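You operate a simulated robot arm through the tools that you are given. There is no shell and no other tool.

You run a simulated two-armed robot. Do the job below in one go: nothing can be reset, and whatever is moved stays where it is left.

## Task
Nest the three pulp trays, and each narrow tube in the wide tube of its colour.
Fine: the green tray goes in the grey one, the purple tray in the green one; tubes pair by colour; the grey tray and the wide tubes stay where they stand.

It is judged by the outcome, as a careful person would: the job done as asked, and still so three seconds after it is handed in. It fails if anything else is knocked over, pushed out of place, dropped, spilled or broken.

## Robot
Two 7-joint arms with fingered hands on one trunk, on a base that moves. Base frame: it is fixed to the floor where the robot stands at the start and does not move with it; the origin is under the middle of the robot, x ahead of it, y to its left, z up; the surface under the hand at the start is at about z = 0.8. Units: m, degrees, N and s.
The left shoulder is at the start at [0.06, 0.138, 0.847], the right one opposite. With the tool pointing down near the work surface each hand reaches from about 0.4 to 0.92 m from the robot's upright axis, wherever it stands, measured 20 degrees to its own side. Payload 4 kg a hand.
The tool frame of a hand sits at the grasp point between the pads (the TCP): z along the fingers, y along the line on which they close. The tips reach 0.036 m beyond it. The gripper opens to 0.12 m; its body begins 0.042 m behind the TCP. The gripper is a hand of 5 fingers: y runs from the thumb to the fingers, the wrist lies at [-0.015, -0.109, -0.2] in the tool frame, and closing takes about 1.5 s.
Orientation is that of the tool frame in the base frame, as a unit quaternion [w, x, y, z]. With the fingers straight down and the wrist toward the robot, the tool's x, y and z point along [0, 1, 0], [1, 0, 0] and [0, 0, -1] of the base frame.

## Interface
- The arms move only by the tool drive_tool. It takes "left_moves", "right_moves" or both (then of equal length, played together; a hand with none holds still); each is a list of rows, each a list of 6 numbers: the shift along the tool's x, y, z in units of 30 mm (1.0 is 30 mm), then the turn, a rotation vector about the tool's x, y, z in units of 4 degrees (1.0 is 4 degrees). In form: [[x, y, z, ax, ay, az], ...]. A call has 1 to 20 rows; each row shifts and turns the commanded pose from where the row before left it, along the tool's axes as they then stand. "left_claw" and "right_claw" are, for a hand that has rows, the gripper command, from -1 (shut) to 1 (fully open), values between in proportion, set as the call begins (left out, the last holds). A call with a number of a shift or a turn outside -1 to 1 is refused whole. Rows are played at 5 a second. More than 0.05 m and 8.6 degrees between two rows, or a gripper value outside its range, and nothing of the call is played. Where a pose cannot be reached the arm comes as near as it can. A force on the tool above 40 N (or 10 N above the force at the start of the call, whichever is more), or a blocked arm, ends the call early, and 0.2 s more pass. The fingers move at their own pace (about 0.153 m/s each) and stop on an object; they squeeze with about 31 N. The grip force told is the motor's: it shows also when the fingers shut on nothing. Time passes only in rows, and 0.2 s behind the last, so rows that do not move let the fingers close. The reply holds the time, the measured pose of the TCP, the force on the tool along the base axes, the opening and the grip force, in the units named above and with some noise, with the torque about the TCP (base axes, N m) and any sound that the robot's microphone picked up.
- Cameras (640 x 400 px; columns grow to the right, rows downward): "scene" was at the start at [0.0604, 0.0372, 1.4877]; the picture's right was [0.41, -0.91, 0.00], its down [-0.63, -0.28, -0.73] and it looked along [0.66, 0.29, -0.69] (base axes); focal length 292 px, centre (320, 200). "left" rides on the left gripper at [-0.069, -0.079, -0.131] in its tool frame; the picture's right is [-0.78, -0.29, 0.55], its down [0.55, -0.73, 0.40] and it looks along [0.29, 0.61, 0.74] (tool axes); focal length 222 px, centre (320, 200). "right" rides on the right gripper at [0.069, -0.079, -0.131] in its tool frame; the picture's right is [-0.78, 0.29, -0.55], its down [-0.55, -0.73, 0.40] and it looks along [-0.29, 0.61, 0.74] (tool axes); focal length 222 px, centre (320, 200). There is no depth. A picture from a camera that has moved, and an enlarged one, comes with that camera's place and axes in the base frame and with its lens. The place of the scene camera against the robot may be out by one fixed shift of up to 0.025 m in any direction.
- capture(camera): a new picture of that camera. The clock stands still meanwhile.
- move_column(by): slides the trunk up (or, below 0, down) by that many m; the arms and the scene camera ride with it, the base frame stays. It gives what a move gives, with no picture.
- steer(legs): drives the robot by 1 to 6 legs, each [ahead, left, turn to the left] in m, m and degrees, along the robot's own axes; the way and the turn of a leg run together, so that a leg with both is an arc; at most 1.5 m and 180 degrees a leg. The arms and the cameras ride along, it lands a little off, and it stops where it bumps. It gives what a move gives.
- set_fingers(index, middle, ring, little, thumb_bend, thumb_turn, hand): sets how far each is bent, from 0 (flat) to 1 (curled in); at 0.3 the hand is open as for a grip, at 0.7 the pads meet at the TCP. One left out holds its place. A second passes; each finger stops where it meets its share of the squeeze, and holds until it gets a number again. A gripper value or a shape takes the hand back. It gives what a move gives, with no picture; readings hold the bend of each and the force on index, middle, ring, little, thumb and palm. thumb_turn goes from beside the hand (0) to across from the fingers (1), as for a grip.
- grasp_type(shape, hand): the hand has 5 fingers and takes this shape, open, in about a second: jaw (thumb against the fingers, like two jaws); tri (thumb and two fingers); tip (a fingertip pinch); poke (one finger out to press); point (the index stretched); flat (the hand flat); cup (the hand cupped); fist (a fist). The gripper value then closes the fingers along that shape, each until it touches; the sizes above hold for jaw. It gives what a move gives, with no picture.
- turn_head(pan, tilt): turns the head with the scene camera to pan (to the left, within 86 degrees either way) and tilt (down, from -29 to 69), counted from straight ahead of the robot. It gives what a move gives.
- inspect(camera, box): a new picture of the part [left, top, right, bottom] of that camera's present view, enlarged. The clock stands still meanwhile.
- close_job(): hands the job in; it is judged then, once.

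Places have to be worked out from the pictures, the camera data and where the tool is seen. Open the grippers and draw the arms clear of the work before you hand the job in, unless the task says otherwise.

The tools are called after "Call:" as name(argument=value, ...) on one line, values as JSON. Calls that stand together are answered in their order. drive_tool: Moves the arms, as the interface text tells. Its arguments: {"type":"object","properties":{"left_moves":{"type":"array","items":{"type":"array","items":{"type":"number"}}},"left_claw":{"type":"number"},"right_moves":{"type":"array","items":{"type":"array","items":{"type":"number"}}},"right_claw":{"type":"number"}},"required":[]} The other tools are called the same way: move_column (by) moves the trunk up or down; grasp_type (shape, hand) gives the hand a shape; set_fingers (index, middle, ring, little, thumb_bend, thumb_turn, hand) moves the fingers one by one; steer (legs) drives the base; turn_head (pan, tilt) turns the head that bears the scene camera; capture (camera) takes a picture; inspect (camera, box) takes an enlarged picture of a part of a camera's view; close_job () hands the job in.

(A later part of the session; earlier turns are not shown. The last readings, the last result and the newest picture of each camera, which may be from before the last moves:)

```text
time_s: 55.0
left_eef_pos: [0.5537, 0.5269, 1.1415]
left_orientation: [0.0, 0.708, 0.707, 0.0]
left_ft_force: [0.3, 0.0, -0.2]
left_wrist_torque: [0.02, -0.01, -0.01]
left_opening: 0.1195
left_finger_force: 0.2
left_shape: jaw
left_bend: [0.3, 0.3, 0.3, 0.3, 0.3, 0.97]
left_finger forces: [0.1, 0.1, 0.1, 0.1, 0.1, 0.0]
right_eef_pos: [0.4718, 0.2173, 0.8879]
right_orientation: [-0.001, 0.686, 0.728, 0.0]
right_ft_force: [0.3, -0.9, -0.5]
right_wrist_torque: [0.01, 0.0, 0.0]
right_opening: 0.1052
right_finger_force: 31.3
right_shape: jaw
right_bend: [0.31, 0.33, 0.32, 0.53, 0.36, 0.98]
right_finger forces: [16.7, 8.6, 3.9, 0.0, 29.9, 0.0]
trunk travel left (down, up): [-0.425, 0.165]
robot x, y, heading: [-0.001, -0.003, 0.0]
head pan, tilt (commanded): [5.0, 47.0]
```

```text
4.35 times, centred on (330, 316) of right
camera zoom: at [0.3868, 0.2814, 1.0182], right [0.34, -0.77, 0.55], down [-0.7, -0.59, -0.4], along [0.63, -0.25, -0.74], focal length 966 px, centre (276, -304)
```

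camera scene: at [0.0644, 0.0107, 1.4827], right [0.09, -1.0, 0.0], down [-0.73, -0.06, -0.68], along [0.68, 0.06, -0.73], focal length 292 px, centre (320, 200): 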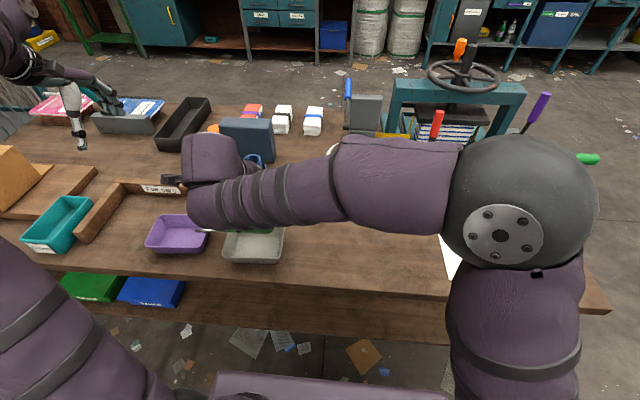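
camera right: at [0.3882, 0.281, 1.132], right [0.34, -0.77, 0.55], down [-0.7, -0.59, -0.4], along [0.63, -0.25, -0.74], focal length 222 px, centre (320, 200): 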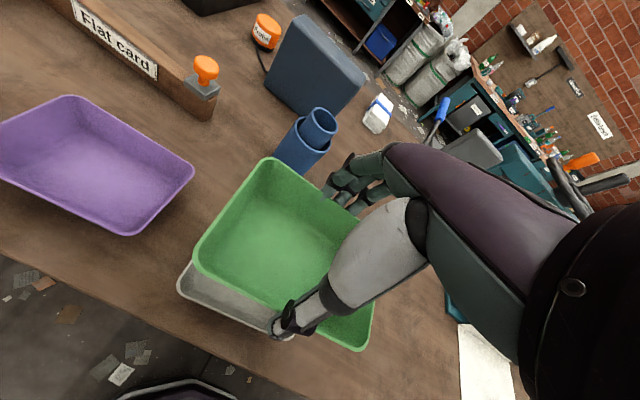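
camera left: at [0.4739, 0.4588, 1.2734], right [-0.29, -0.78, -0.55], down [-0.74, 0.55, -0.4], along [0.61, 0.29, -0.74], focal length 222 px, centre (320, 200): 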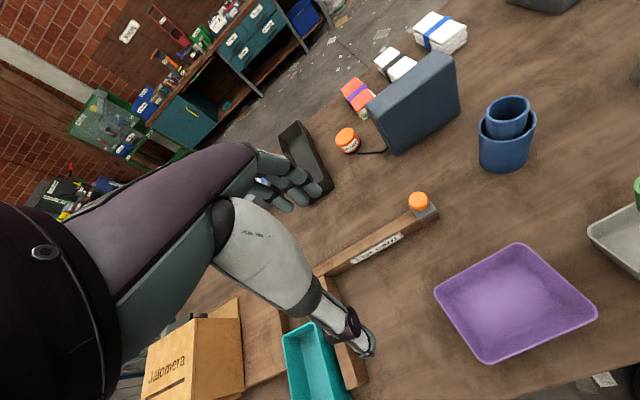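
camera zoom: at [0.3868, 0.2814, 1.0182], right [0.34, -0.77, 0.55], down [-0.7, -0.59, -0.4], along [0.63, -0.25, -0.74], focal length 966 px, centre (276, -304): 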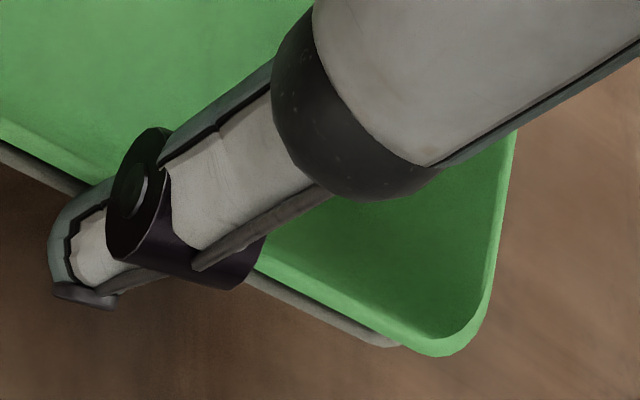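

The rims are only ~15 mm apart and still free. I'll go down another 5 mm in tiny steps, feeling for contact.

Call:
drive_tool(right_moves=[[0, 0, 0.06, 0, 0, 0], [0, 0, 0.06, 0, 0, 0], [0, 0, 0.05, 0, 0, 0], [0, 0, 0, 0, 0, 0]])

Call:
inspect(camera="right", box=[180, 235, 300, 325])

Call:
inspect(camera="right", box=[270, 270, 390, 362])

```text
time_s: 56.0
left_eef_pos: [0.5535, 0.5265, 1.1415]
left_orientation: [0.0, 0.706, 0.708, 0.0]
left_ft_force: [0.6, -0.4, -0.2]
left_wrist_torque: [-0.03, 0.03, -0.02]
left_opening: 0.1198
left_finger_force: 0.1
left_shape: jaw
left_bend: [0.3, 0.3, 0.3, 0.3, 0.3, 0.97]
left_finger forces: [0.0, 0.0, 0.1, 0.1, 0.0, 0.0]
right_eef_pos: [0.4709, 0.2159, 0.8843]
right_orientation: [0.001, 0.685, 0.728, 0.002]
right_ft_force: [1.7, 0.3, 11.9]
right_wrist_torque: [-0.07, 0.19, 0.03]
right_opening: 0.1049
right_finger_force: 31.0
right_shape: jaw
right_bend: [0.31, 0.33, 0.32, 0.53, 0.36, 0.98]
right_finger forces: [16.7, 8.8, 4.0, 0.0, 30.6, 0.0]
trunk travel left (down, up): [-0.425, 0.165]
robot x, y, heading: [-0.0007, -0.0018, -0.0]
head pan, tilt (commanded): [5.0, 47.0]
```

```text
4.44 times, centred on (240, 280) of right
camera zoom: at [0.3865, 0.2811, 1.0145], right [0.34, -0.77, 0.55], down [-0.7, -0.59, -0.4], along [0.63, -0.25, -0.74], focal length 987 px, centre (676, -156)
```

zoom: 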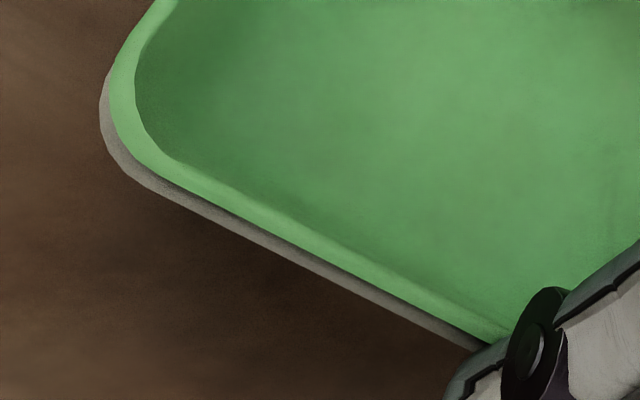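

```text
4.35 times, centred on (330, 316) of right
camera zoom: at [0.3865, 0.2811, 1.0145], right [0.34, -0.77, 0.55], down [-0.7, -0.59, -0.4], along [0.63, -0.25, -0.74], focal length 966 px, centre (276, -304)
```

zoom: 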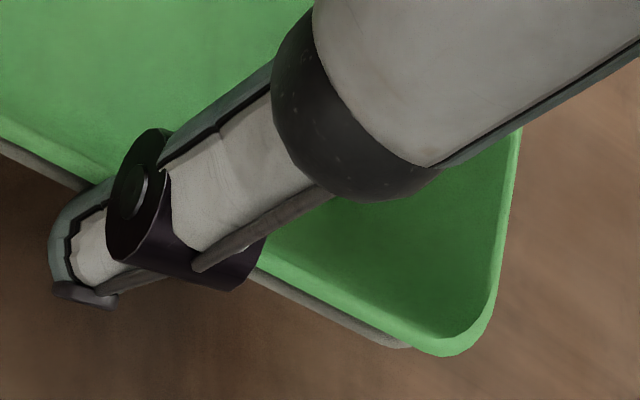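

Contact is felt at 12 N with the rims ~11 mm apart, which is the nested stacking height. I'll release by spreading the fingers wide again.

Call:
set_fingers(hand="right", index=0.22, middle=0.22, ring=0.22, little=0.22, thumb_bend=0.22, thumb_turn=1.0)

Call:
inspect(camera="right", box=[160, 150, 400, 360])

```text
time_s: 57.0
left_eef_pos: [0.5535, 0.5274, 1.1426]
left_orientation: [-0.001, 0.707, 0.707, 0.0]
left_ft_force: [-0.4, 0.2, 0.0]
left_wrist_torque: [0.02, -0.02, 0.01]
left_opening: 0.1198
left_finger_force: 0.0
left_shape: jaw
left_bend: [0.3, 0.3, 0.3, 0.3, 0.3, 0.97]
left_finger forces: [0.0, 0.0, 0.0, 0.1, 0.0, 0.0]
right_eef_pos: [0.4718, 0.2172, 0.883]
right_orientation: [0.0, 0.686, 0.728, -0.001]
right_ft_force: [-0.2, 0.7, -0.1]
right_wrist_torque: [0.0, 0.01, -0.03]
right_opening: 0.1411
right_finger_force: 0.1
right_shape: fingers
right_bend: [0.22, 0.22, 0.22, 0.22, 0.22, 0.97]
right_finger forces: [0.0, 0.0, 0.0, 0.0, 0.1, 0.1]
trunk travel left (down, up): [-0.425, 0.165]
robot x, y, heading: [0.0027, -0.0017, 0.3]
head pan, tilt (commanded): [5.0, 47.0]
```

```text
1.90 times, centred on (280, 255) of right
camera zoom: at [0.3867, 0.2811, 1.013], right [0.34, -0.77, 0.55], down [-0.7, -0.59, -0.4], along [0.63, -0.25, -0.74], focal length 423 px, centre (396, 95)
```

zoom: 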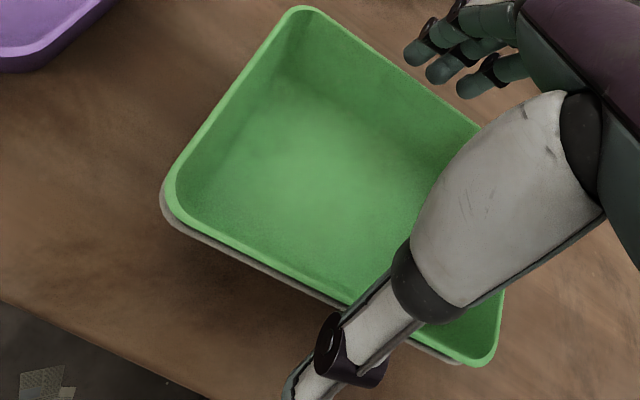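

Released cleanly, and the green tray has settled into the grey one. I'll raise the right hand straight up and carry it off to the right, then check the nest.

Call:
drive_tool(right_moves=[[0, 0, -0.3, 0, 0, 0], [0, 0, -0.6, 0, 0, 0], [0, 0, -0.9, 0, 0, 0], [0, 0, -1, 0, 0, 0], [0, 0, -1, 0, 0, 0], [0, 0, -1, 0, 0, 0], [-0.9, 0, -0.8, 0, 0, 0.3], [-1, 0, -0.4, 0, 0, 0.3], [-1, 0, 0, 0, 0, 0.3], [-1, 0, 0, 0, 0, 0], [-1, 0, 0, 0, 0, 0], [-1, 0, 0, 0, 0, 0], [-1, 0, 0, 0, 0, 0], [-1, 0, 0, 0, 0, 0], [0, 0, 0, 0, 0, 0]])

Call:
capture(camera="scene")

Call:
inspect(camera="scene", box=[200, 200, 310, 280])

Call:
capture(camera="right")

```text
time_s: 60.2
left_eef_pos: [0.5522, 0.5278, 1.1417]
left_orientation: [0.0, 0.707, 0.707, 0.0]
left_ft_force: [0.6, 0.1, 0.2]
left_wrist_torque: [-0.01, -0.03, -0.01]
left_opening: 0.12
left_finger_force: 0.0
left_shape: jaw
left_bend: [0.3, 0.3, 0.3, 0.3, 0.3, 0.97]
left_finger forces: [0.0, 0.1, 0.1, 0.0, 0.0, 0.1]
right_eef_pos: [0.4751, -0.0216, 1.0644]
right_orientation: [0.0, 0.707, 0.707, -0.001]
right_ft_force: [0.0, 0.3, -0.8]
right_wrist_torque: [0.03, 0.02, 0.0]
right_opening: 0.141
right_finger_force: 0.1
right_shape: fingers
right_bend: [0.22, 0.22, 0.22, 0.22, 0.22, 0.97]
right_finger forces: [0.1, 0.1, 0.0, 0.1, 0.1, 0.0]
trunk travel left (down, up): [-0.425, 0.165]
robot x, y, heading: [-0.0002, 0.0018, 0.2]
head pan, tilt (commanded): [5.0, 47.0]
```

```text
taken
camera scene: at [0.0644, 0.0108, 1.4827], right [0.09, -1.0, 0.0], down [-0.73, -0.06, -0.68], along [0.68, 0.06, -0.73], focal length 292 px, centre (320, 200)
```

scene: 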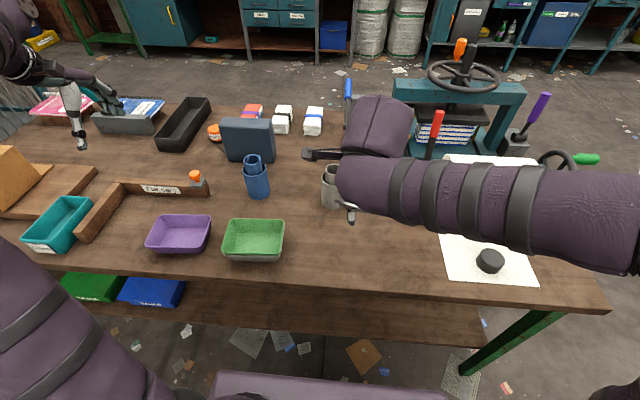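

```text
5.00 times, centred on (255, 240) of scene
camera zoom: at [0.0644, 0.0108, 1.4827], right [0.09, -1.0, 0.0], down [-0.73, -0.06, -0.68], along [0.68, 0.06, -0.73], focal length 1459 px, centre (645, 0)
```

zoom: 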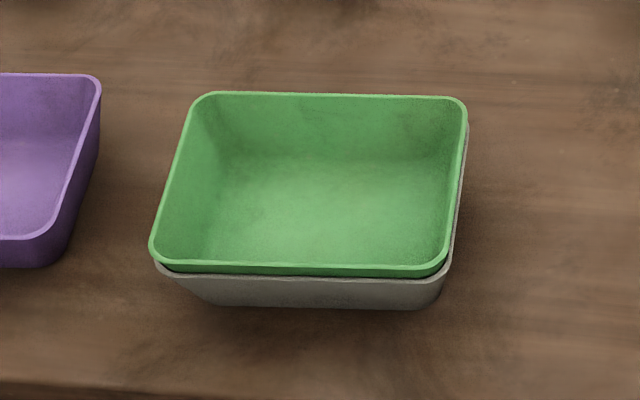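

```text
taken
camera right: at [0.3948, 0.0473, 1.1951], right [0.29, -0.78, 0.55], down [-0.74, -0.55, -0.4], along [0.61, -0.29, -0.74], focal length 222 px, centre (320, 200)
```

right: 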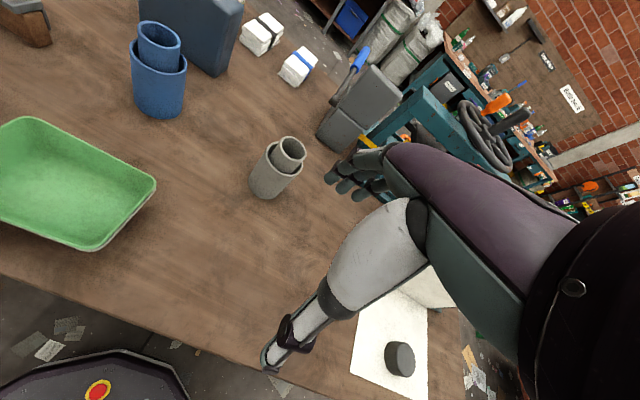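

Green is nested squarely in grey, though the pair slid ~6–7 mm away from the robot when the fingers let go. I'll release purple more gradually and ease the stack back then. Now I'll spread the left hand and bring it over the purple tray at (0.485, 0.426).

Call:
set_fingers(hand="left", index=0.22, middle=0.22, ring=0.22, little=0.22, thumb_bend=0.22, thumb_turn=1.0)

Call:
drive_tool(left_moves=[[-0.481, -0.329, 0.867, 0, 0, 0], [-0.481, -0.329, 0.867, 0, 0, 0], [-0.481, -0.329, 0.867, 0, 0, 0], [-0.481, -0.329, 0.867, 0, 0, 0], [-0.481, -0.329, 0.867, 0, 0, 0], [-0.481, -0.329, 0.867, 0, 0, -0.45], [-0.481, -0.329, 0.867, 0, 0, -0.45], [0, 0, 0, 0, 0, 0]])

Call:
capture(camera="left")

Call:
capture(camera="scene")

Call:
inspect(camera="left", box=[220, 150, 500, 390])

```text
time_s: 61.2
left_eef_pos: [0.5536, 0.5275, 1.1416]
left_orientation: [0.0, 0.707, 0.707, 0.0]
left_ft_force: [0.1, 0.0, 0.6]
left_wrist_torque: [-0.01, -0.01, 0.04]
left_opening: 0.1409
left_finger_force: 0.0
left_shape: fingers
left_bend: [0.22, 0.22, 0.22, 0.22, 0.22, 0.97]
left_finger forces: [0.1, 0.0, 0.0, 0.1, 0.0, 0.0]
right_eef_pos: [0.4754, -0.0219, 1.065]
right_orientation: [-0.001, 0.708, 0.706, -0.001]
right_ft_force: [0.1, -0.1, -0.4]
right_wrist_torque: [0.0, -0.01, 0.02]
right_opening: 0.1411
right_finger_force: 0.0
right_shape: fingers
right_bend: [0.22, 0.22, 0.22, 0.22, 0.22, 0.97]
right_finger forces: [0.0, 0.1, 0.0, 0.0, 0.0, 0.0]
trunk travel left (down, up): [-0.425, 0.165]
robot x, y, heading: [0.0024, -0.0024, -0.0]
head pan, tilt (commanded): [5.0, 47.0]
```

```text
time_s: 63.0
left_eef_pos: [0.4872, 0.4277, 0.9607]
left_orientation: [-0.001, 0.684, 0.729, 0.0]
left_ft_force: [-0.2, -0.3, -0.2]
left_wrist_torque: [-0.02, 0.03, 0.0]
left_opening: 0.1412
left_finger_force: 0.0
left_shape: fingers
left_bend: [0.22, 0.22, 0.22, 0.22, 0.22, 0.97]
left_finger forces: [0.0, 0.0, 0.0, 0.0, 0.1, 0.1]
right_eef_pos: [0.4751, -0.022, 1.0662]
right_orientation: [0.0, 0.708, 0.706, 0.0]
right_ft_force: [0.4, 0.1, 0.6]
right_wrist_torque: [0.01, 0.01, -0.03]
right_opening: 0.1408
right_finger_force: 0.0
right_shape: fingers
right_bend: [0.22, 0.22, 0.22, 0.22, 0.22, 0.97]
right_finger forces: [0.0, 0.1, 0.0, 0.1, 0.1, 0.0]
trunk travel left (down, up): [-0.425, 0.165]
robot x, y, heading: [-0.0011, -0.0026, 0.1]
head pan, tilt (commanded): [5.0, 47.0]
```

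```text
taken
camera left: at [0.4112, 0.3535, 1.0917], right [-0.24, -0.8, -0.55], down [-0.77, 0.5, -0.4], along [0.59, 0.32, -0.74], focal length 222 px, centre (320, 200)
```

left: 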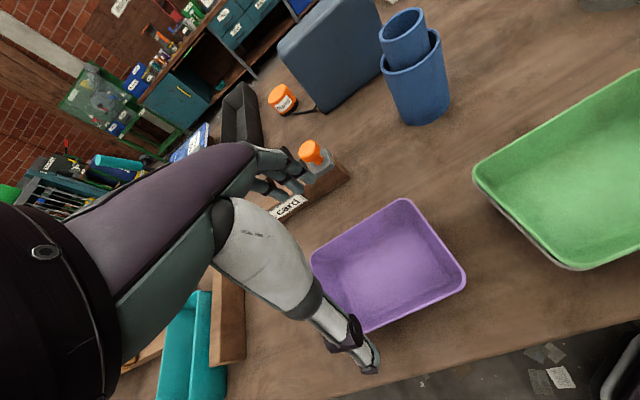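

```text
taken
camera scene: at [0.0644, 0.0106, 1.4827], right [0.09, -1.0, 0.0], down [-0.73, -0.06, -0.68], along [0.68, 0.06, -0.73], focal length 292 px, centre (320, 200)
```

scene: 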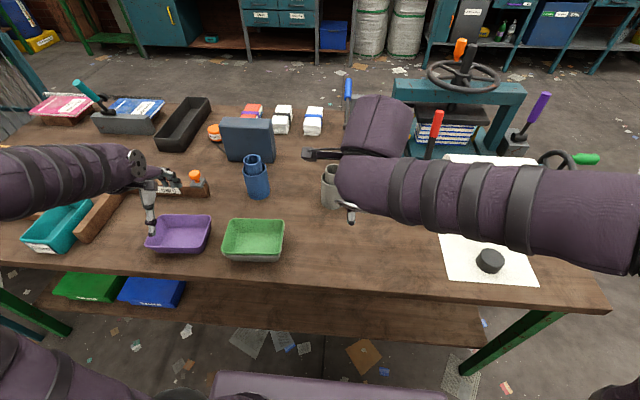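

```text
1.67 times, centred on (360, 270) of left
camera zoom: at [0.4112, 0.3535, 1.0917], right [-0.24, -0.8, -0.55], down [-0.77, 0.5, -0.4], along [0.59, 0.32, -0.74], focal length 370 px, centre (253, 83)
```

zoom: 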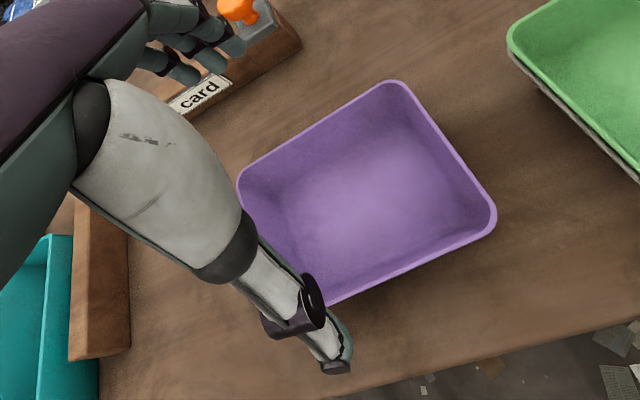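

The purple tray centre measures (0.485, 0.425) with yaw 3.7°, matching the hand within 3 mm. I'll correct that and descend to the same grip depth as before (TCP z≈0.872), then check before closing.

Call:
drive_tool(left_moves=[[-0.1, -0.07, 0.4, 0, 0, 0], [0, 0, 0.7, 0, 0, 0], [0, 0, 0.7, 0, 0, 0], [0, 0, 0.6, 0, 0, 0], [0, 0, 0.3, 0, 0, 0], [0, 0, 0.25, 0, 0, 0], [0, 0, 0, 0, 0, 0]])

Call:
inspect(camera="left", box=[220, 150, 500, 390])

Call:
inspect(camera="scene", box=[120, 160, 240, 270])

```text
time_s: 64.6
left_eef_pos: [0.4836, 0.423, 0.8722]
left_orientation: [0.0, 0.685, 0.729, 0.001]
left_ft_force: [-1.0, -0.4, 0.8]
left_wrist_torque: [0.0, 0.05, 0.0]
left_opening: 0.1413
left_finger_force: 0.0
left_shape: fingers
left_bend: [0.22, 0.22, 0.22, 0.22, 0.22, 0.97]
left_finger forces: [0.1, 0.0, 0.0, 0.0, 0.0, 0.0]
right_eef_pos: [0.4752, -0.0222, 1.0658]
right_orientation: [0.0, 0.707, 0.707, 0.0]
right_ft_force: [0.3, -0.6, 0.6]
right_wrist_torque: [-0.03, -0.02, 0.01]
right_opening: 0.1412
right_finger_force: 0.0
right_shape: fingers
right_bend: [0.22, 0.22, 0.22, 0.22, 0.22, 0.97]
right_finger forces: [0.0, 0.0, 0.0, 0.1, 0.0, 0.0]
trunk travel left (down, up): [-0.425, 0.165]
robot x, y, heading: [-0.0024, 0.0002, 0.1]
head pan, tilt (commanded): [5.0, 47.0]
```

```text
1.67 times, centred on (360, 270) of left
camera zoom: at [0.408, 0.3493, 1.004], right [-0.24, -0.8, -0.55], down [-0.77, 0.5, -0.4], along [0.59, 0.32, -0.74], focal length 370 px, centre (253, 83)
```

zoom: 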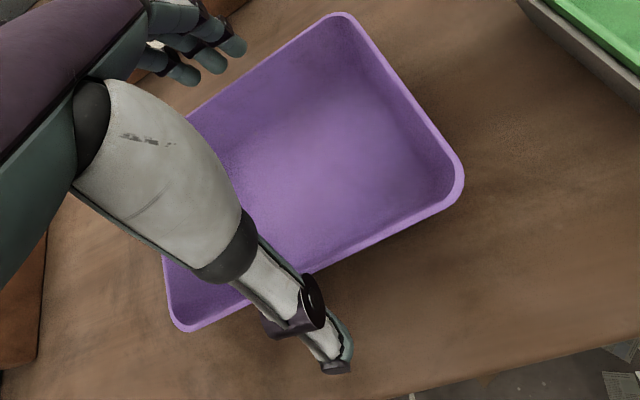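

```text
3.64 times, centred on (180, 215) of scene
camera zoom: at [0.0643, 0.0106, 1.4827], right [0.09, -1.0, 0.0], down [-0.73, -0.06, -0.68], along [0.68, 0.06, -0.73], focal length 1061 px, centre (829, 146)
```

zoom: 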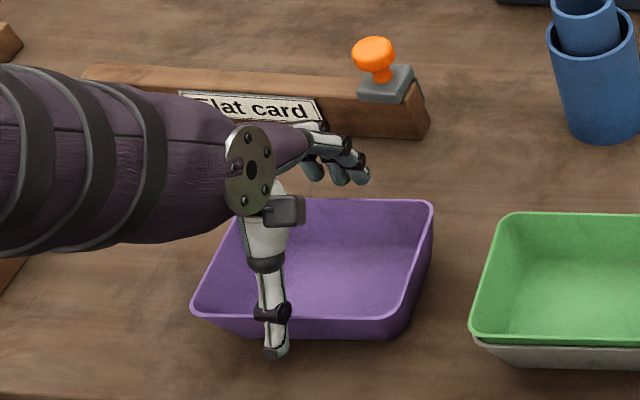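

The thumb is outside the near wall, the fingers are beyond the far wall, and the hand is clear of the wooden divider. I'll close on the purple tray.

Call:
drive_tool(left_moves=[[0, 0, 0, 0, 0, 0], [0, 0, 0, 0, 0, 0], [0, 0, 0, 0, 0, 0], [0, 0, 0, 0, 0, 0], [0, 0, 0, 0, 0, 0], [0, 0, 0, 0, 0, 0]], left_claw=-1)

Call:
inspect(camera="left", box=[220, 150, 500, 390])

Call:
inspect(camera="scene", box=[120, 160, 240, 270])

```text
time_s: 66.0
left_eef_pos: [0.4826, 0.4235, 0.872]
left_orientation: [0.0, 0.685, 0.729, 0.001]
left_ft_force: [0.7, 0.3, 0.1]
left_wrist_torque: [-0.01, 0.03, -0.01]
left_opening: 0.1048
left_finger_force: 30.6
left_shape: jaw
left_bend: [0.31, 0.32, 0.31, 0.51, 0.38, 0.98]
left_finger forces: [16.0, 9.0, 3.9, 0.1, 29.5, 0.0]
right_eef_pos: [0.4758, -0.0224, 1.0653]
right_orientation: [-0.001, 0.707, 0.707, 0.0]
right_ft_force: [-1.0, 0.4, -0.4]
right_wrist_torque: [0.02, -0.04, 0.0]
right_opening: 0.1411
right_finger_force: 0.1
right_shape: fingers
right_bend: [0.22, 0.22, 0.22, 0.22, 0.22, 0.97]
right_finger forces: [0.1, 0.1, 0.0, 0.0, 0.0, 0.0]
trunk travel left (down, up): [-0.425, 0.165]
robot x, y, heading: [0.0009, 0.0004, 0.1]
head pan, tilt (commanded): [5.0, 47.0]
```

```text
1.67 times, centred on (360, 270) of left
camera zoom: at [0.4081, 0.3493, 1.0041], right [-0.24, -0.8, -0.55], down [-0.77, 0.5, -0.4], along [0.59, 0.32, -0.74], focal length 370 px, centre (253, 83)
```

zoom: 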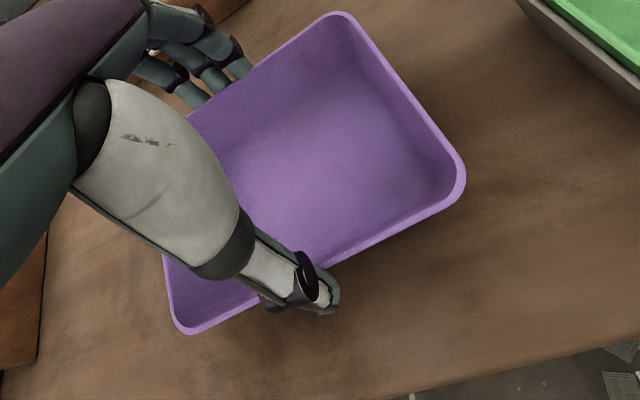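

```text
3.64 times, centred on (180, 215) of scene
camera zoom: at [0.0644, 0.0106, 1.4827], right [0.09, -1.0, 0.0], down [-0.73, -0.06, -0.68], along [0.68, 0.06, -0.73], focal length 1061 px, centre (829, 146)
```

zoom: 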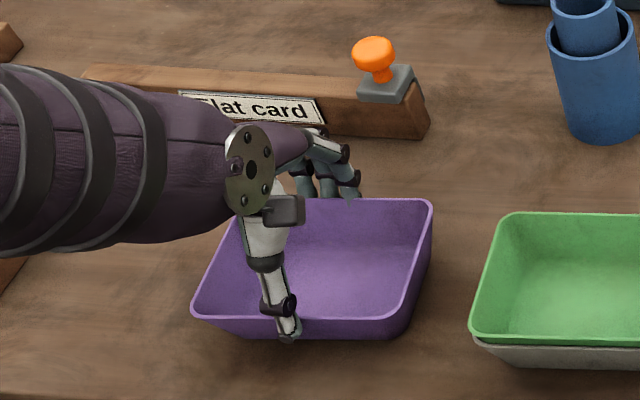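

Purple is gripped at 31 N and hasn't shifted. I'll lift it ~14 cm while backing the right hand further away, then carry it over the green tray, now centred at about (0.477, 0.218).

Call:
drive_tool(left_moves=[[0, 0, -0.2, 0, 0, 0], [0, 0, -0.4, 0, 0, 0], [0, 0, -0.7, 0, 0, 0], [0, 0, -0.8, 0, 0, 0], [0, 0, -0.8, 0, 0, 0], [0, 0, -0.8, 0, 0, 0], [0, 0, -0.6, 0, 0, 0], [0, 0, -0.3, 0, 0, 0], [0, 0, 0, 0, 0, 0]], right_moves=[[-0.3, 0, -0.2, 0, 0, 0], [-0.5, 0, -0.3, 0, 0, 0], [-0.5, 0, -0.3, 0, 0, 0], [-0.5, 0, -0.3, 0, 0, 0], [-0.5, 0, -0.3, 0, 0, 0], [-0.5, 0, -0.3, 0, 0, 0], [-0.3, 0, 0, 0, 0, 0], [0, 0, 0, 0, 0, 0], [0, 0, 0, 0, 0, 0]])

Call:
inspect(camera="left", box=[220, 150, 500, 390])

Call:
inspect(camera="scene", box=[200, 200, 310, 280])

Call:
capture(camera="scene")

```text
time_s: 68.0
left_eef_pos: [0.4821, 0.4238, 1.0105]
left_orientation: [0.0, 0.684, 0.729, 0.0]
left_ft_force: [0.4, 0.0, -0.9]
left_wrist_torque: [0.01, 0.01, 0.03]
left_opening: 0.105
left_finger_force: 30.7
left_shape: jaw
left_bend: [0.31, 0.32, 0.31, 0.51, 0.38, 0.98]
left_finger forces: [16.1, 9.0, 4.1, 0.0, 29.4, 0.0]
right_eef_pos: [0.4736, -0.1141, 1.1134]
right_orientation: [0.0, 0.708, 0.707, 0.0]
right_ft_force: [0.2, -0.3, -0.3]
right_wrist_torque: [-0.03, -0.02, 0.01]
right_opening: 0.141
right_finger_force: 0.0
right_shape: fingers
right_bend: [0.22, 0.22, 0.22, 0.22, 0.22, 0.97]
right_finger forces: [0.0, 0.0, 0.0, 0.0, 0.0, 0.0]
trunk travel left (down, up): [-0.425, 0.165]
robot x, y, heading: [0.0034, -0.0012, -0.2]
head pan, tilt (commanded): [5.0, 47.0]
```

```text
1.67 times, centred on (360, 270) of left
camera zoom: at [0.4077, 0.35, 1.1425], right [-0.24, -0.8, -0.55], down [-0.77, 0.5, -0.4], along [0.59, 0.32, -0.74], focal length 370 px, centre (253, 83)
```

zoom: 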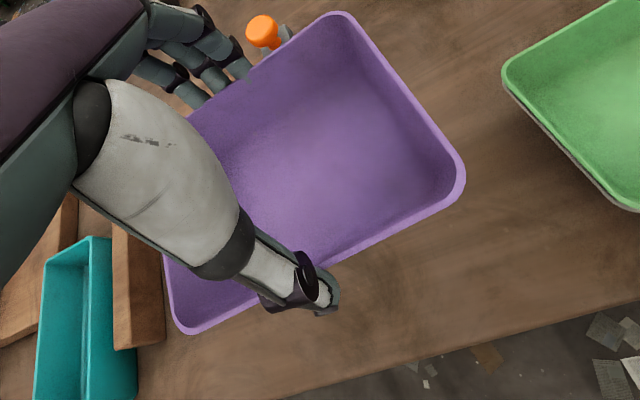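

```text
5.00 times, centred on (255, 240) of scene
camera zoom: at [0.0644, 0.0106, 1.4827], right [0.09, -1.0, 0.0], down [-0.73, -0.06, -0.68], along [0.68, 0.06, -0.73], focal length 1459 px, centre (645, 0)
```

zoom: 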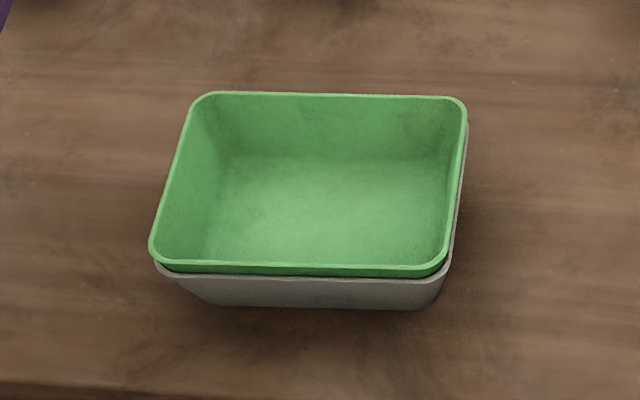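

```text
taken
camera scene: at [0.0644, 0.0106, 1.4827], right [0.09, -1.0, 0.0], down [-0.73, -0.06, -0.68], along [0.68, 0.06, -0.73], focal length 292 px, centre (320, 200)
```

scene: 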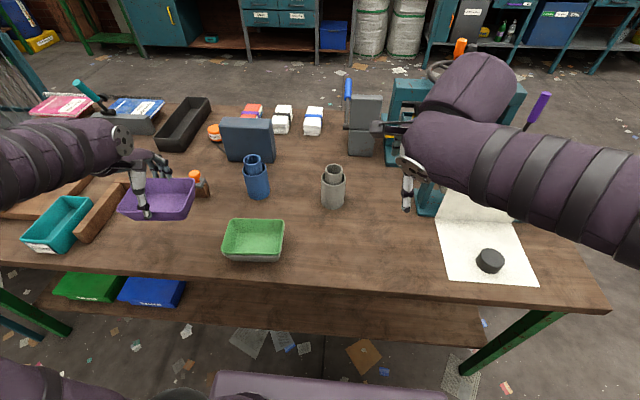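

Purple hangs level. I'll carry it across at this height to above the green tray.

Call:
drive_tool(left_moves=[[-0.4, -0.05, 0, 0, 0, 0], [-0.7, -0.07, 0, 0, 0, 0], [-0.8, -0.08, 0, 0, 0, 0], [-0.8, -0.08, 0, 0, 0, 0], [-0.8, -0.08, 0, 0, 0, 0], [-0.8, -0.08, 0, 0, 0, 0], [-0.8, -0.08, 0, 0, 0, 0], [-0.8, -0.08, 0, 0, 0, 0], [-0.6, -0.06, 0, 0, 0, 0], [-0.4, -0.04, 0, 0, 0, 0], [0, 0, 0, 0, 0, 0], [0, 0, 0, 0, 0, 0]])

Call:
inspect(camera="left", box=[220, 150, 500, 390])

Call:
capture(camera="scene")

Call:
capture(camera="right")

```text
time_s: 70.6
left_eef_pos: [0.4754, 0.2149, 1.0102]
left_orientation: [0.0, 0.684, 0.729, 0.0]
left_ft_force: [-0.6, 0.1, 0.4]
left_wrist_torque: [-0.01, -0.01, -0.01]
left_opening: 0.1048
left_finger_force: 30.5
left_shape: jaw
left_bend: [0.31, 0.32, 0.31, 0.51, 0.38, 0.98]
left_finger forces: [16.1, 8.9, 4.0, 0.0, 29.5, 0.0]
right_eef_pos: [0.4735, -0.1149, 1.1133]
right_orientation: [0.001, 0.707, 0.707, 0.0]
right_ft_force: [-0.3, 0.3, 0.0]
right_wrist_torque: [-0.02, 0.03, 0.0]
right_opening: 0.1411
right_finger_force: 0.0
right_shape: fingers
right_bend: [0.22, 0.22, 0.22, 0.22, 0.22, 0.97]
right_finger forces: [0.0, 0.0, 0.1, 0.0, 0.0, 0.0]
trunk travel left (down, up): [-0.425, 0.165]
robot x, y, heading: [0.0, -0.0, 0.1]
head pan, tilt (commanded): [5.0, 47.0]
```

```text
1.67 times, centred on (360, 270) of left
camera zoom: at [0.3989, 0.1419, 1.1424], right [-0.24, -0.8, -0.55], down [-0.77, 0.5, -0.4], along [0.59, 0.32, -0.74], focal length 370 px, centre (253, 83)
```

zoom: 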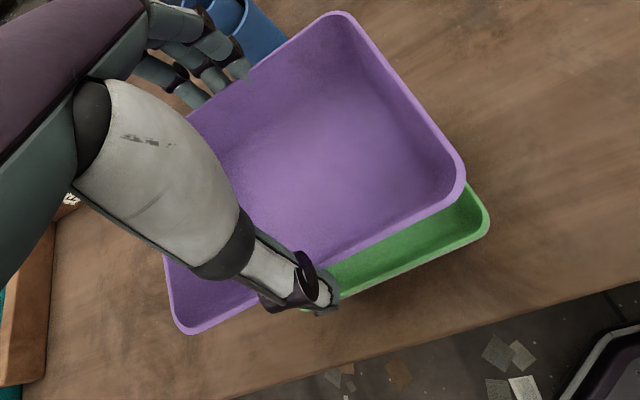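

```text
taken
camera scene: at [0.0643, 0.0106, 1.4827], right [0.09, -1.0, 0.0], down [-0.73, -0.06, -0.68], along [0.68, 0.06, -0.73], focal length 292 px, centre (320, 200)
```

scene: 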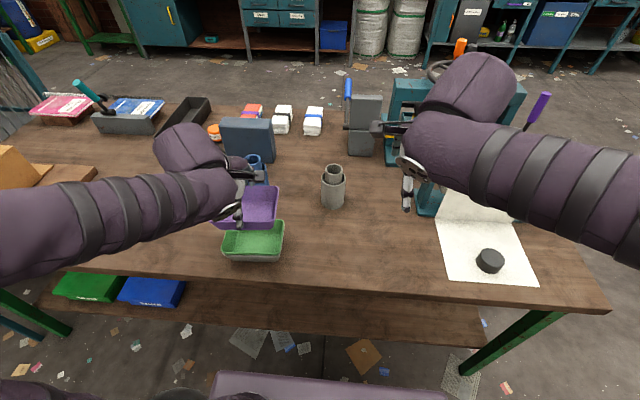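

```text
taken
camera right: at [0.3934, -0.0446, 1.2441], right [0.29, -0.79, 0.55], down [-0.74, -0.55, -0.4], along [0.61, -0.29, -0.74], focal length 222 px, centre (320, 200)
```

right: 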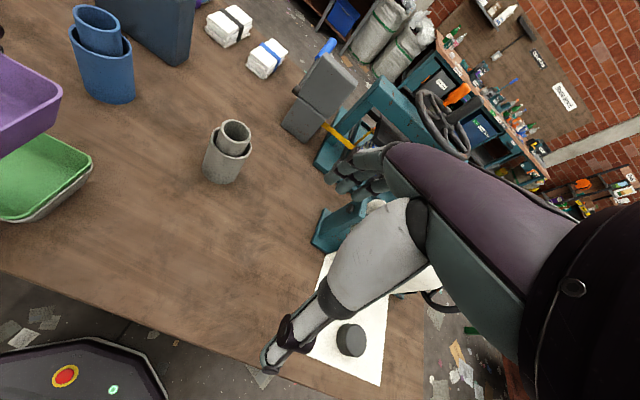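

I'll lower until purple's base is just above the green rim, then compare the two rims.

Call:
drive_tool(left_moves=[[0, 0, 0.4, 0, 0, 0], [0, 0, 0.7, 0, 0, 0], [0, 0, 0.7, 0, 0, 0], [0, 0, 0.4, 0, 0, 0], [0, 0, 0, 0, 0, 0]])

Call:
inspect(camera="left", box=[220, 150, 500, 390])

Call:
inspect(camera="left", box=[340, 220, 440, 300])

Call:
inspect(camera="scene", box=[200, 200, 310, 280])

Call:
inspect(camera="left", box=[240, 280, 360, 370])

```text
time_s: 71.8
left_eef_pos: [0.4753, 0.2161, 0.9432]
left_orientation: [0.0, 0.684, 0.729, 0.0]
left_ft_force: [0.6, -0.2, -0.6]
left_wrist_torque: [0.01, -0.01, 0.0]
left_opening: 0.1048
left_finger_force: 31.2
left_shape: jaw
left_bend: [0.31, 0.32, 0.31, 0.51, 0.38, 0.98]
left_finger forces: [16.0, 8.8, 4.0, 0.0, 29.4, 0.0]
right_eef_pos: [0.4731, -0.1143, 1.1138]
right_orientation: [0.0, 0.707, 0.707, 0.0]
right_ft_force: [0.0, -0.5, 0.2]
right_wrist_torque: [0.05, -0.01, -0.01]
right_opening: 0.1408
right_finger_force: 0.0
right_shape: fingers
right_bend: [0.22, 0.22, 0.22, 0.22, 0.22, 0.97]
right_finger forces: [0.0, 0.0, 0.0, 0.0, 0.0, 0.1]
trunk travel left (down, up): [-0.425, 0.165]
robot x, y, heading: [-0.0047, 0.0007, -0.1]
head pan, tilt (commanded): [5.0, 47.0]
```

```text
1.67 times, centred on (360, 270) of left
camera zoom: at [0.3999, 0.1424, 1.0747], right [-0.24, -0.8, -0.55], down [-0.77, 0.5, -0.4], along [0.59, 0.32, -0.74], focal length 370 px, centre (253, 83)
```

zoom: 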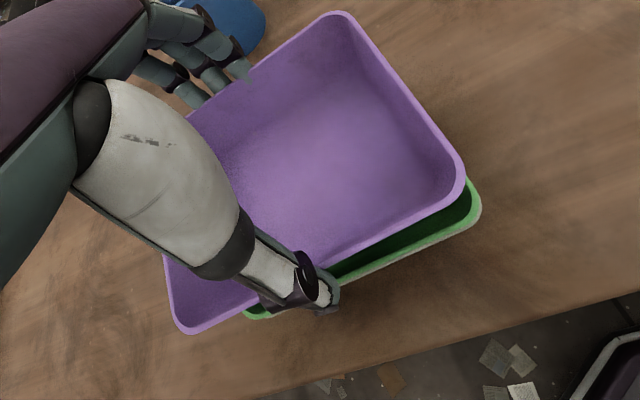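

```text
5.00 times, centred on (390, 260) of left
camera zoom: at [0.3999, 0.1424, 1.0747], right [-0.24, -0.8, -0.55], down [-0.77, 0.5, -0.4], along [0.59, 0.32, -0.74], focal length 1111 px, centre (-30, -100)
```

zoom: 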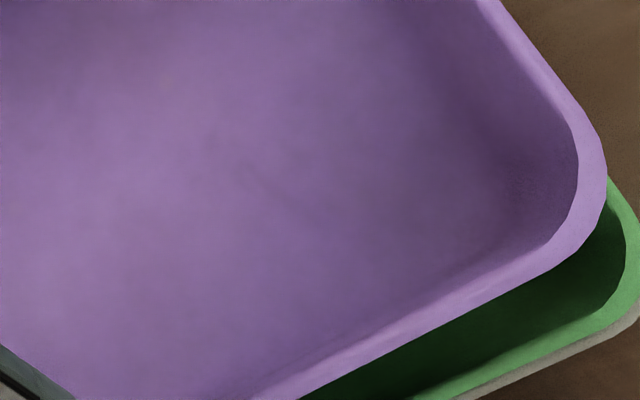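

```text
5.00 times, centred on (255, 240) of scene
camera zoom: at [0.0643, 0.0105, 1.4827], right [0.09, -1.0, 0.0], down [-0.73, -0.06, -0.68], along [0.68, 0.06, -0.73], focal length 1459 px, centre (645, 0)
```

zoom: 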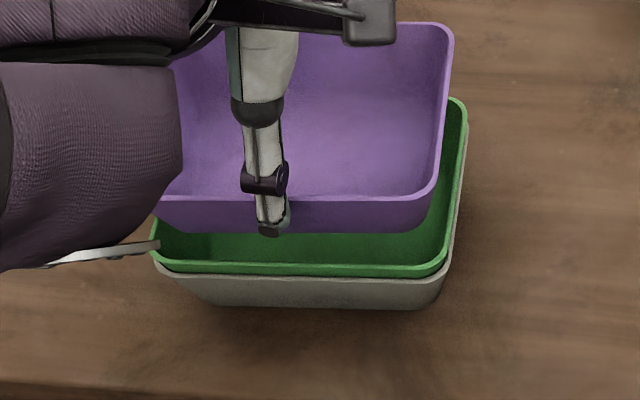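

```text
4.44 times, centred on (300, 325) of left
camera zoom: at [0.3999, 0.1424, 1.0747], right [-0.24, -0.8, -0.55], down [-0.77, 0.5, -0.4], along [0.59, 0.32, -0.74], focal length 987 px, centre (409, -356)
```

zoom: 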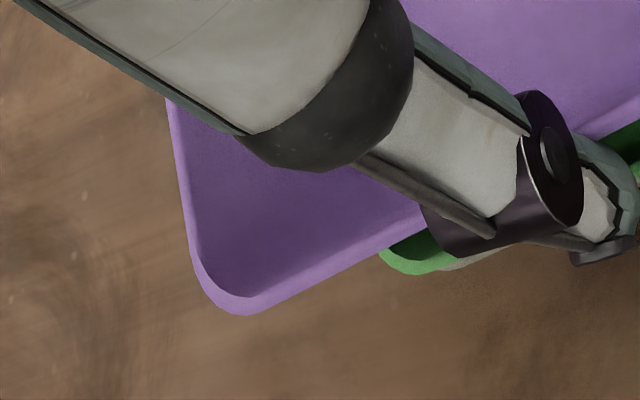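

Purple and green rims agree within ~1.5 mm at both near corners, so alignment is good. I'll lower ~39 mm, then creep to contact.

Call:
drive_tool(left_moves=[[0, 0, 0.3, 0, 0, 0], [0, 0, 0.35, 0, 0, 0], [0, 0, 0.35, 0, 0, 0], [0, 0, 0.3, 0, 0, 0], [0, 0, 0, 0, 0, 0]])

Call:
inspect(camera="scene", box=[200, 200, 310, 280])

Call:
inspect(camera="left", box=[220, 150, 500, 390])

```text
time_s: 73.0
left_eef_pos: [0.4851, 0.2177, 0.9064]
left_orientation: [0.0, 0.685, 0.729, -0.001]
left_ft_force: [1.1, 0.0, 1.0]
left_wrist_torque: [0.0, -0.02, -0.02]
left_opening: 0.105
left_finger_force: 30.6
left_shape: jaw
left_bend: [0.31, 0.32, 0.31, 0.51, 0.38, 0.98]
left_finger forces: [16.0, 8.8, 4.0, 0.1, 29.3, 0.1]
left hand out of reach, approached as far as the arm can: row 2, 3, 4
right_eef_pos: [0.4737, -0.1149, 1.1139]
right_orientation: [0.0, 0.708, 0.706, 0.0]
right_ft_force: [0.6, 0.6, -0.7]
right_wrist_torque: [-0.02, 0.02, -0.01]
right_opening: 0.1413
right_finger_force: 0.0
right_shape: fingers
right_bend: [0.22, 0.22, 0.22, 0.22, 0.22, 0.97]
right_finger forces: [0.1, 0.0, 0.0, 0.0, 0.0, 0.0]
trunk travel left (down, up): [-0.425, 0.165]
robot x, y, heading: [0.0007, 0.0018, 0.0]
head pan, tilt (commanded): [5.0, 47.0]
```

```text
5.00 times, centred on (255, 240) of scene
camera zoom: at [0.0642, 0.0106, 1.4827], right [0.09, -1.0, 0.0], down [-0.73, -0.06, -0.68], along [0.68, 0.06, -0.73], focal length 1459 px, centre (645, 0)
```

zoom: 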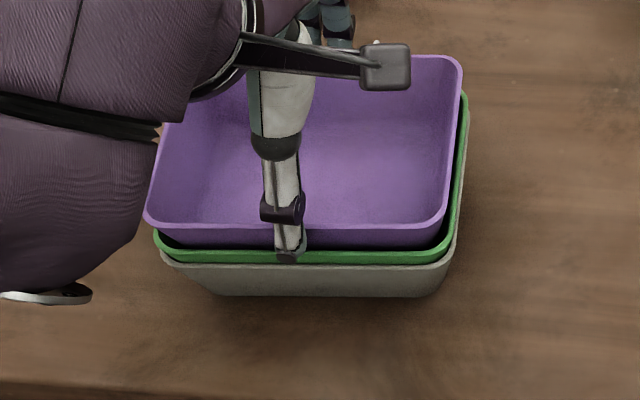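

```text
1.67 times, centred on (360, 270) of left
camera zoom: at [0.409, 0.1433, 1.0384], right [-0.24, -0.8, -0.55], down [-0.77, 0.5, -0.4], along [0.59, 0.32, -0.74], focal length 370 px, centre (253, 83)
```

zoom: 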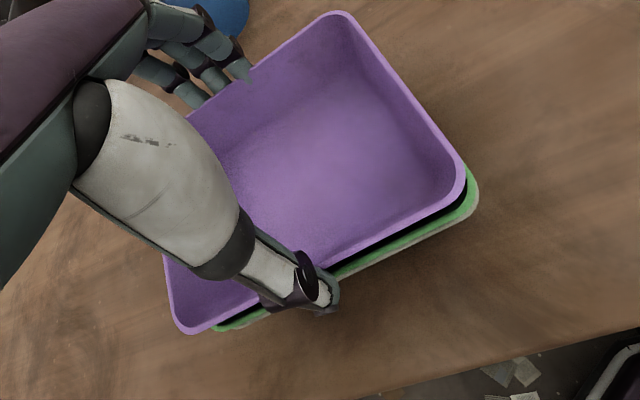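

The left arm ran out of folding room (too close to its shoulder), so the hand drifted ~1 cm forward and nudged the stack ~7 mm. I'll lift purple straight up out of the nest, holding its present x. Then I'll back the robot up a little so the arm can reach properly.

Call:
drive_tool(left_moves=[[0, 0.33, -0.4, 0, 0, 0], [0, 0, -0.4, 0, 0, 0], [0, 0, -0.6, 0, 0, 0], [0, 0, -0.8, 0, 0, 0], [0, 0, -0.8, 0, 0, 0], [0, 0, -0.6, 0, 0, 0], [0, 0, 0, 0, 0, 0]])

Call:
capture(camera="scene")

Call:
inspect(camera="scene", box=[200, 200, 310, 280])

```text
time_s: 74.6
left_eef_pos: [0.4951, 0.2175, 1.0167]
left_orientation: [0.001, 0.684, 0.729, 0.0]
left_ft_force: [0.0, -0.3, -0.5]
left_wrist_torque: [-0.01, 0.0, 0.0]
left_opening: 0.105
left_finger_force: 30.7
left_shape: jaw
left_bend: [0.31, 0.32, 0.31, 0.51, 0.38, 0.98]
left_finger forces: [16.0, 8.9, 4.0, 0.1, 29.2, 0.0]
right_eef_pos: [0.4739, -0.1146, 1.1138]
right_orientation: [0.001, 0.708, 0.706, 0.0]
right_ft_force: [-0.9, -0.7, -1.0]
right_wrist_torque: [0.02, 0.01, 0.0]
right_opening: 0.1413
right_finger_force: 0.2
right_shape: fingers
right_bend: [0.22, 0.22, 0.22, 0.22, 0.22, 0.97]
right_finger forces: [0.0, 0.0, 0.0, 0.0, 0.0, 0.0]
trunk travel left (down, up): [-0.425, 0.165]
robot x, y, heading: [0.0018, 0.0009, -0.2]
head pan, tilt (commanded): [5.0, 47.0]
```

```text
taken
camera scene: at [0.0644, 0.0106, 1.4827], right [0.09, -1.0, 0.0], down [-0.73, -0.06, -0.68], along [0.68, 0.06, -0.73], focal length 292 px, centre (320, 200)
```

scene: 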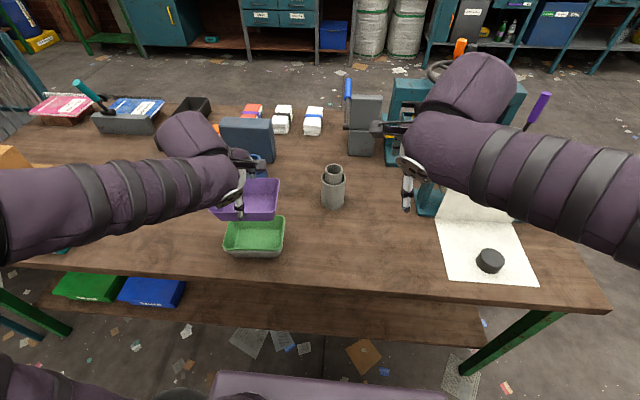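

```text
5.00 times, centred on (255, 240) of scene
camera zoom: at [0.0644, 0.0106, 1.4827], right [0.09, -1.0, 0.0], down [-0.73, -0.06, -0.68], along [0.68, 0.06, -0.73], focal length 1459 px, centre (645, 0)
```

zoom: 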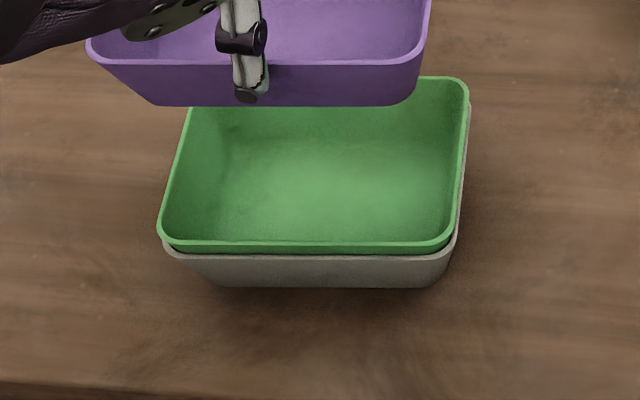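

The stack is still neatly nested, but it now sits ~18 mm farther from the robot than at the start. I'll ease it back once purple is seated. With everything clear above it, I'll drive the robot straight back 0.15 m to give the left arm room.

Call:
steer(legs=[[-0.15, 0, 0]])

Call:
capture(camera="scene")

Call:
capture(camera="left")

```text
time_s: 76.0
left_eef_pos: [0.3441, 0.2153, 1.0163]
left_orientation: [0.001, 0.685, 0.729, 0.001]
left_ft_force: [-0.7, 0.3, 0.0]
left_wrist_torque: [0.03, 0.0, 0.02]
left_opening: 0.1047
left_finger_force: 30.9
left_shape: jaw
left_bend: [0.31, 0.32, 0.31, 0.51, 0.38, 0.98]
left_finger forces: [16.0, 8.8, 4.1, 0.0, 29.2, 0.1]
right_eef_pos: [0.3221, -0.1163, 1.1145]
right_orientation: [0.001, 0.709, 0.705, 0.0]
right_ft_force: [-0.7, 0.0, 0.5]
right_wrist_torque: [0.01, -0.03, 0.03]
right_opening: 0.1412
right_finger_force: 0.2
right_shape: fingers
right_bend: [0.22, 0.22, 0.22, 0.22, 0.22, 0.97]
right_finger forces: [0.0, 0.0, 0.0, 0.0, 0.0, 0.1]
trunk travel left (down, up): [-0.425, 0.165]
robot x, y, heading: [-0.1524, -0.001, -0.2]
head pan, tilt (commanded): [5.0, 47.0]
```

```text
taken
camera scene: at [-0.0872, 0.0106, 1.4827], right [0.08, -1.0, 0.0], down [-0.73, -0.06, -0.68], along [0.68, 0.06, -0.73], focal length 292 px, centre (320, 200)
```

scene: 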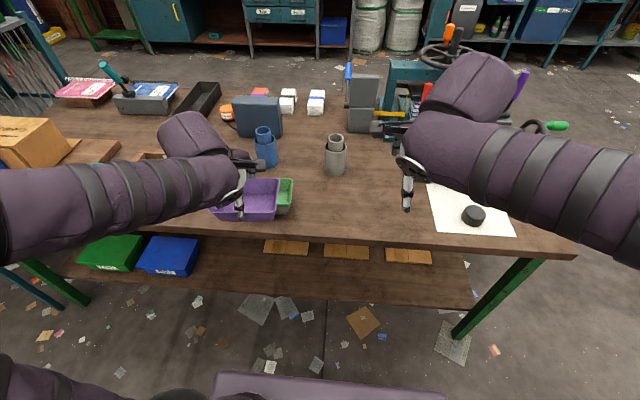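

```text
taken
camera left: at [0.2687, 0.1427, 1.1481], right [-0.24, -0.8, -0.55], down [-0.77, 0.5, -0.4], along [0.59, 0.32, -0.74], focal length 222 px, centre (320, 200)
```

left: 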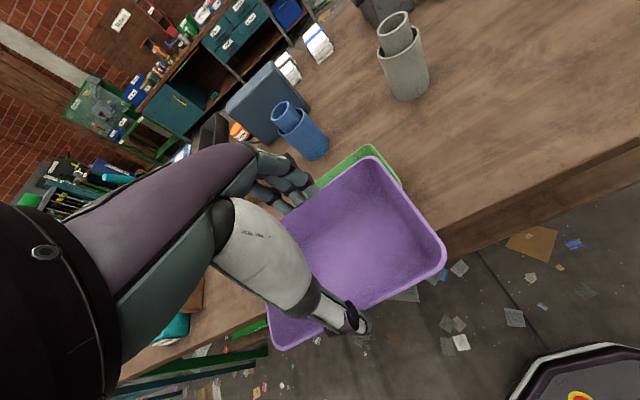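

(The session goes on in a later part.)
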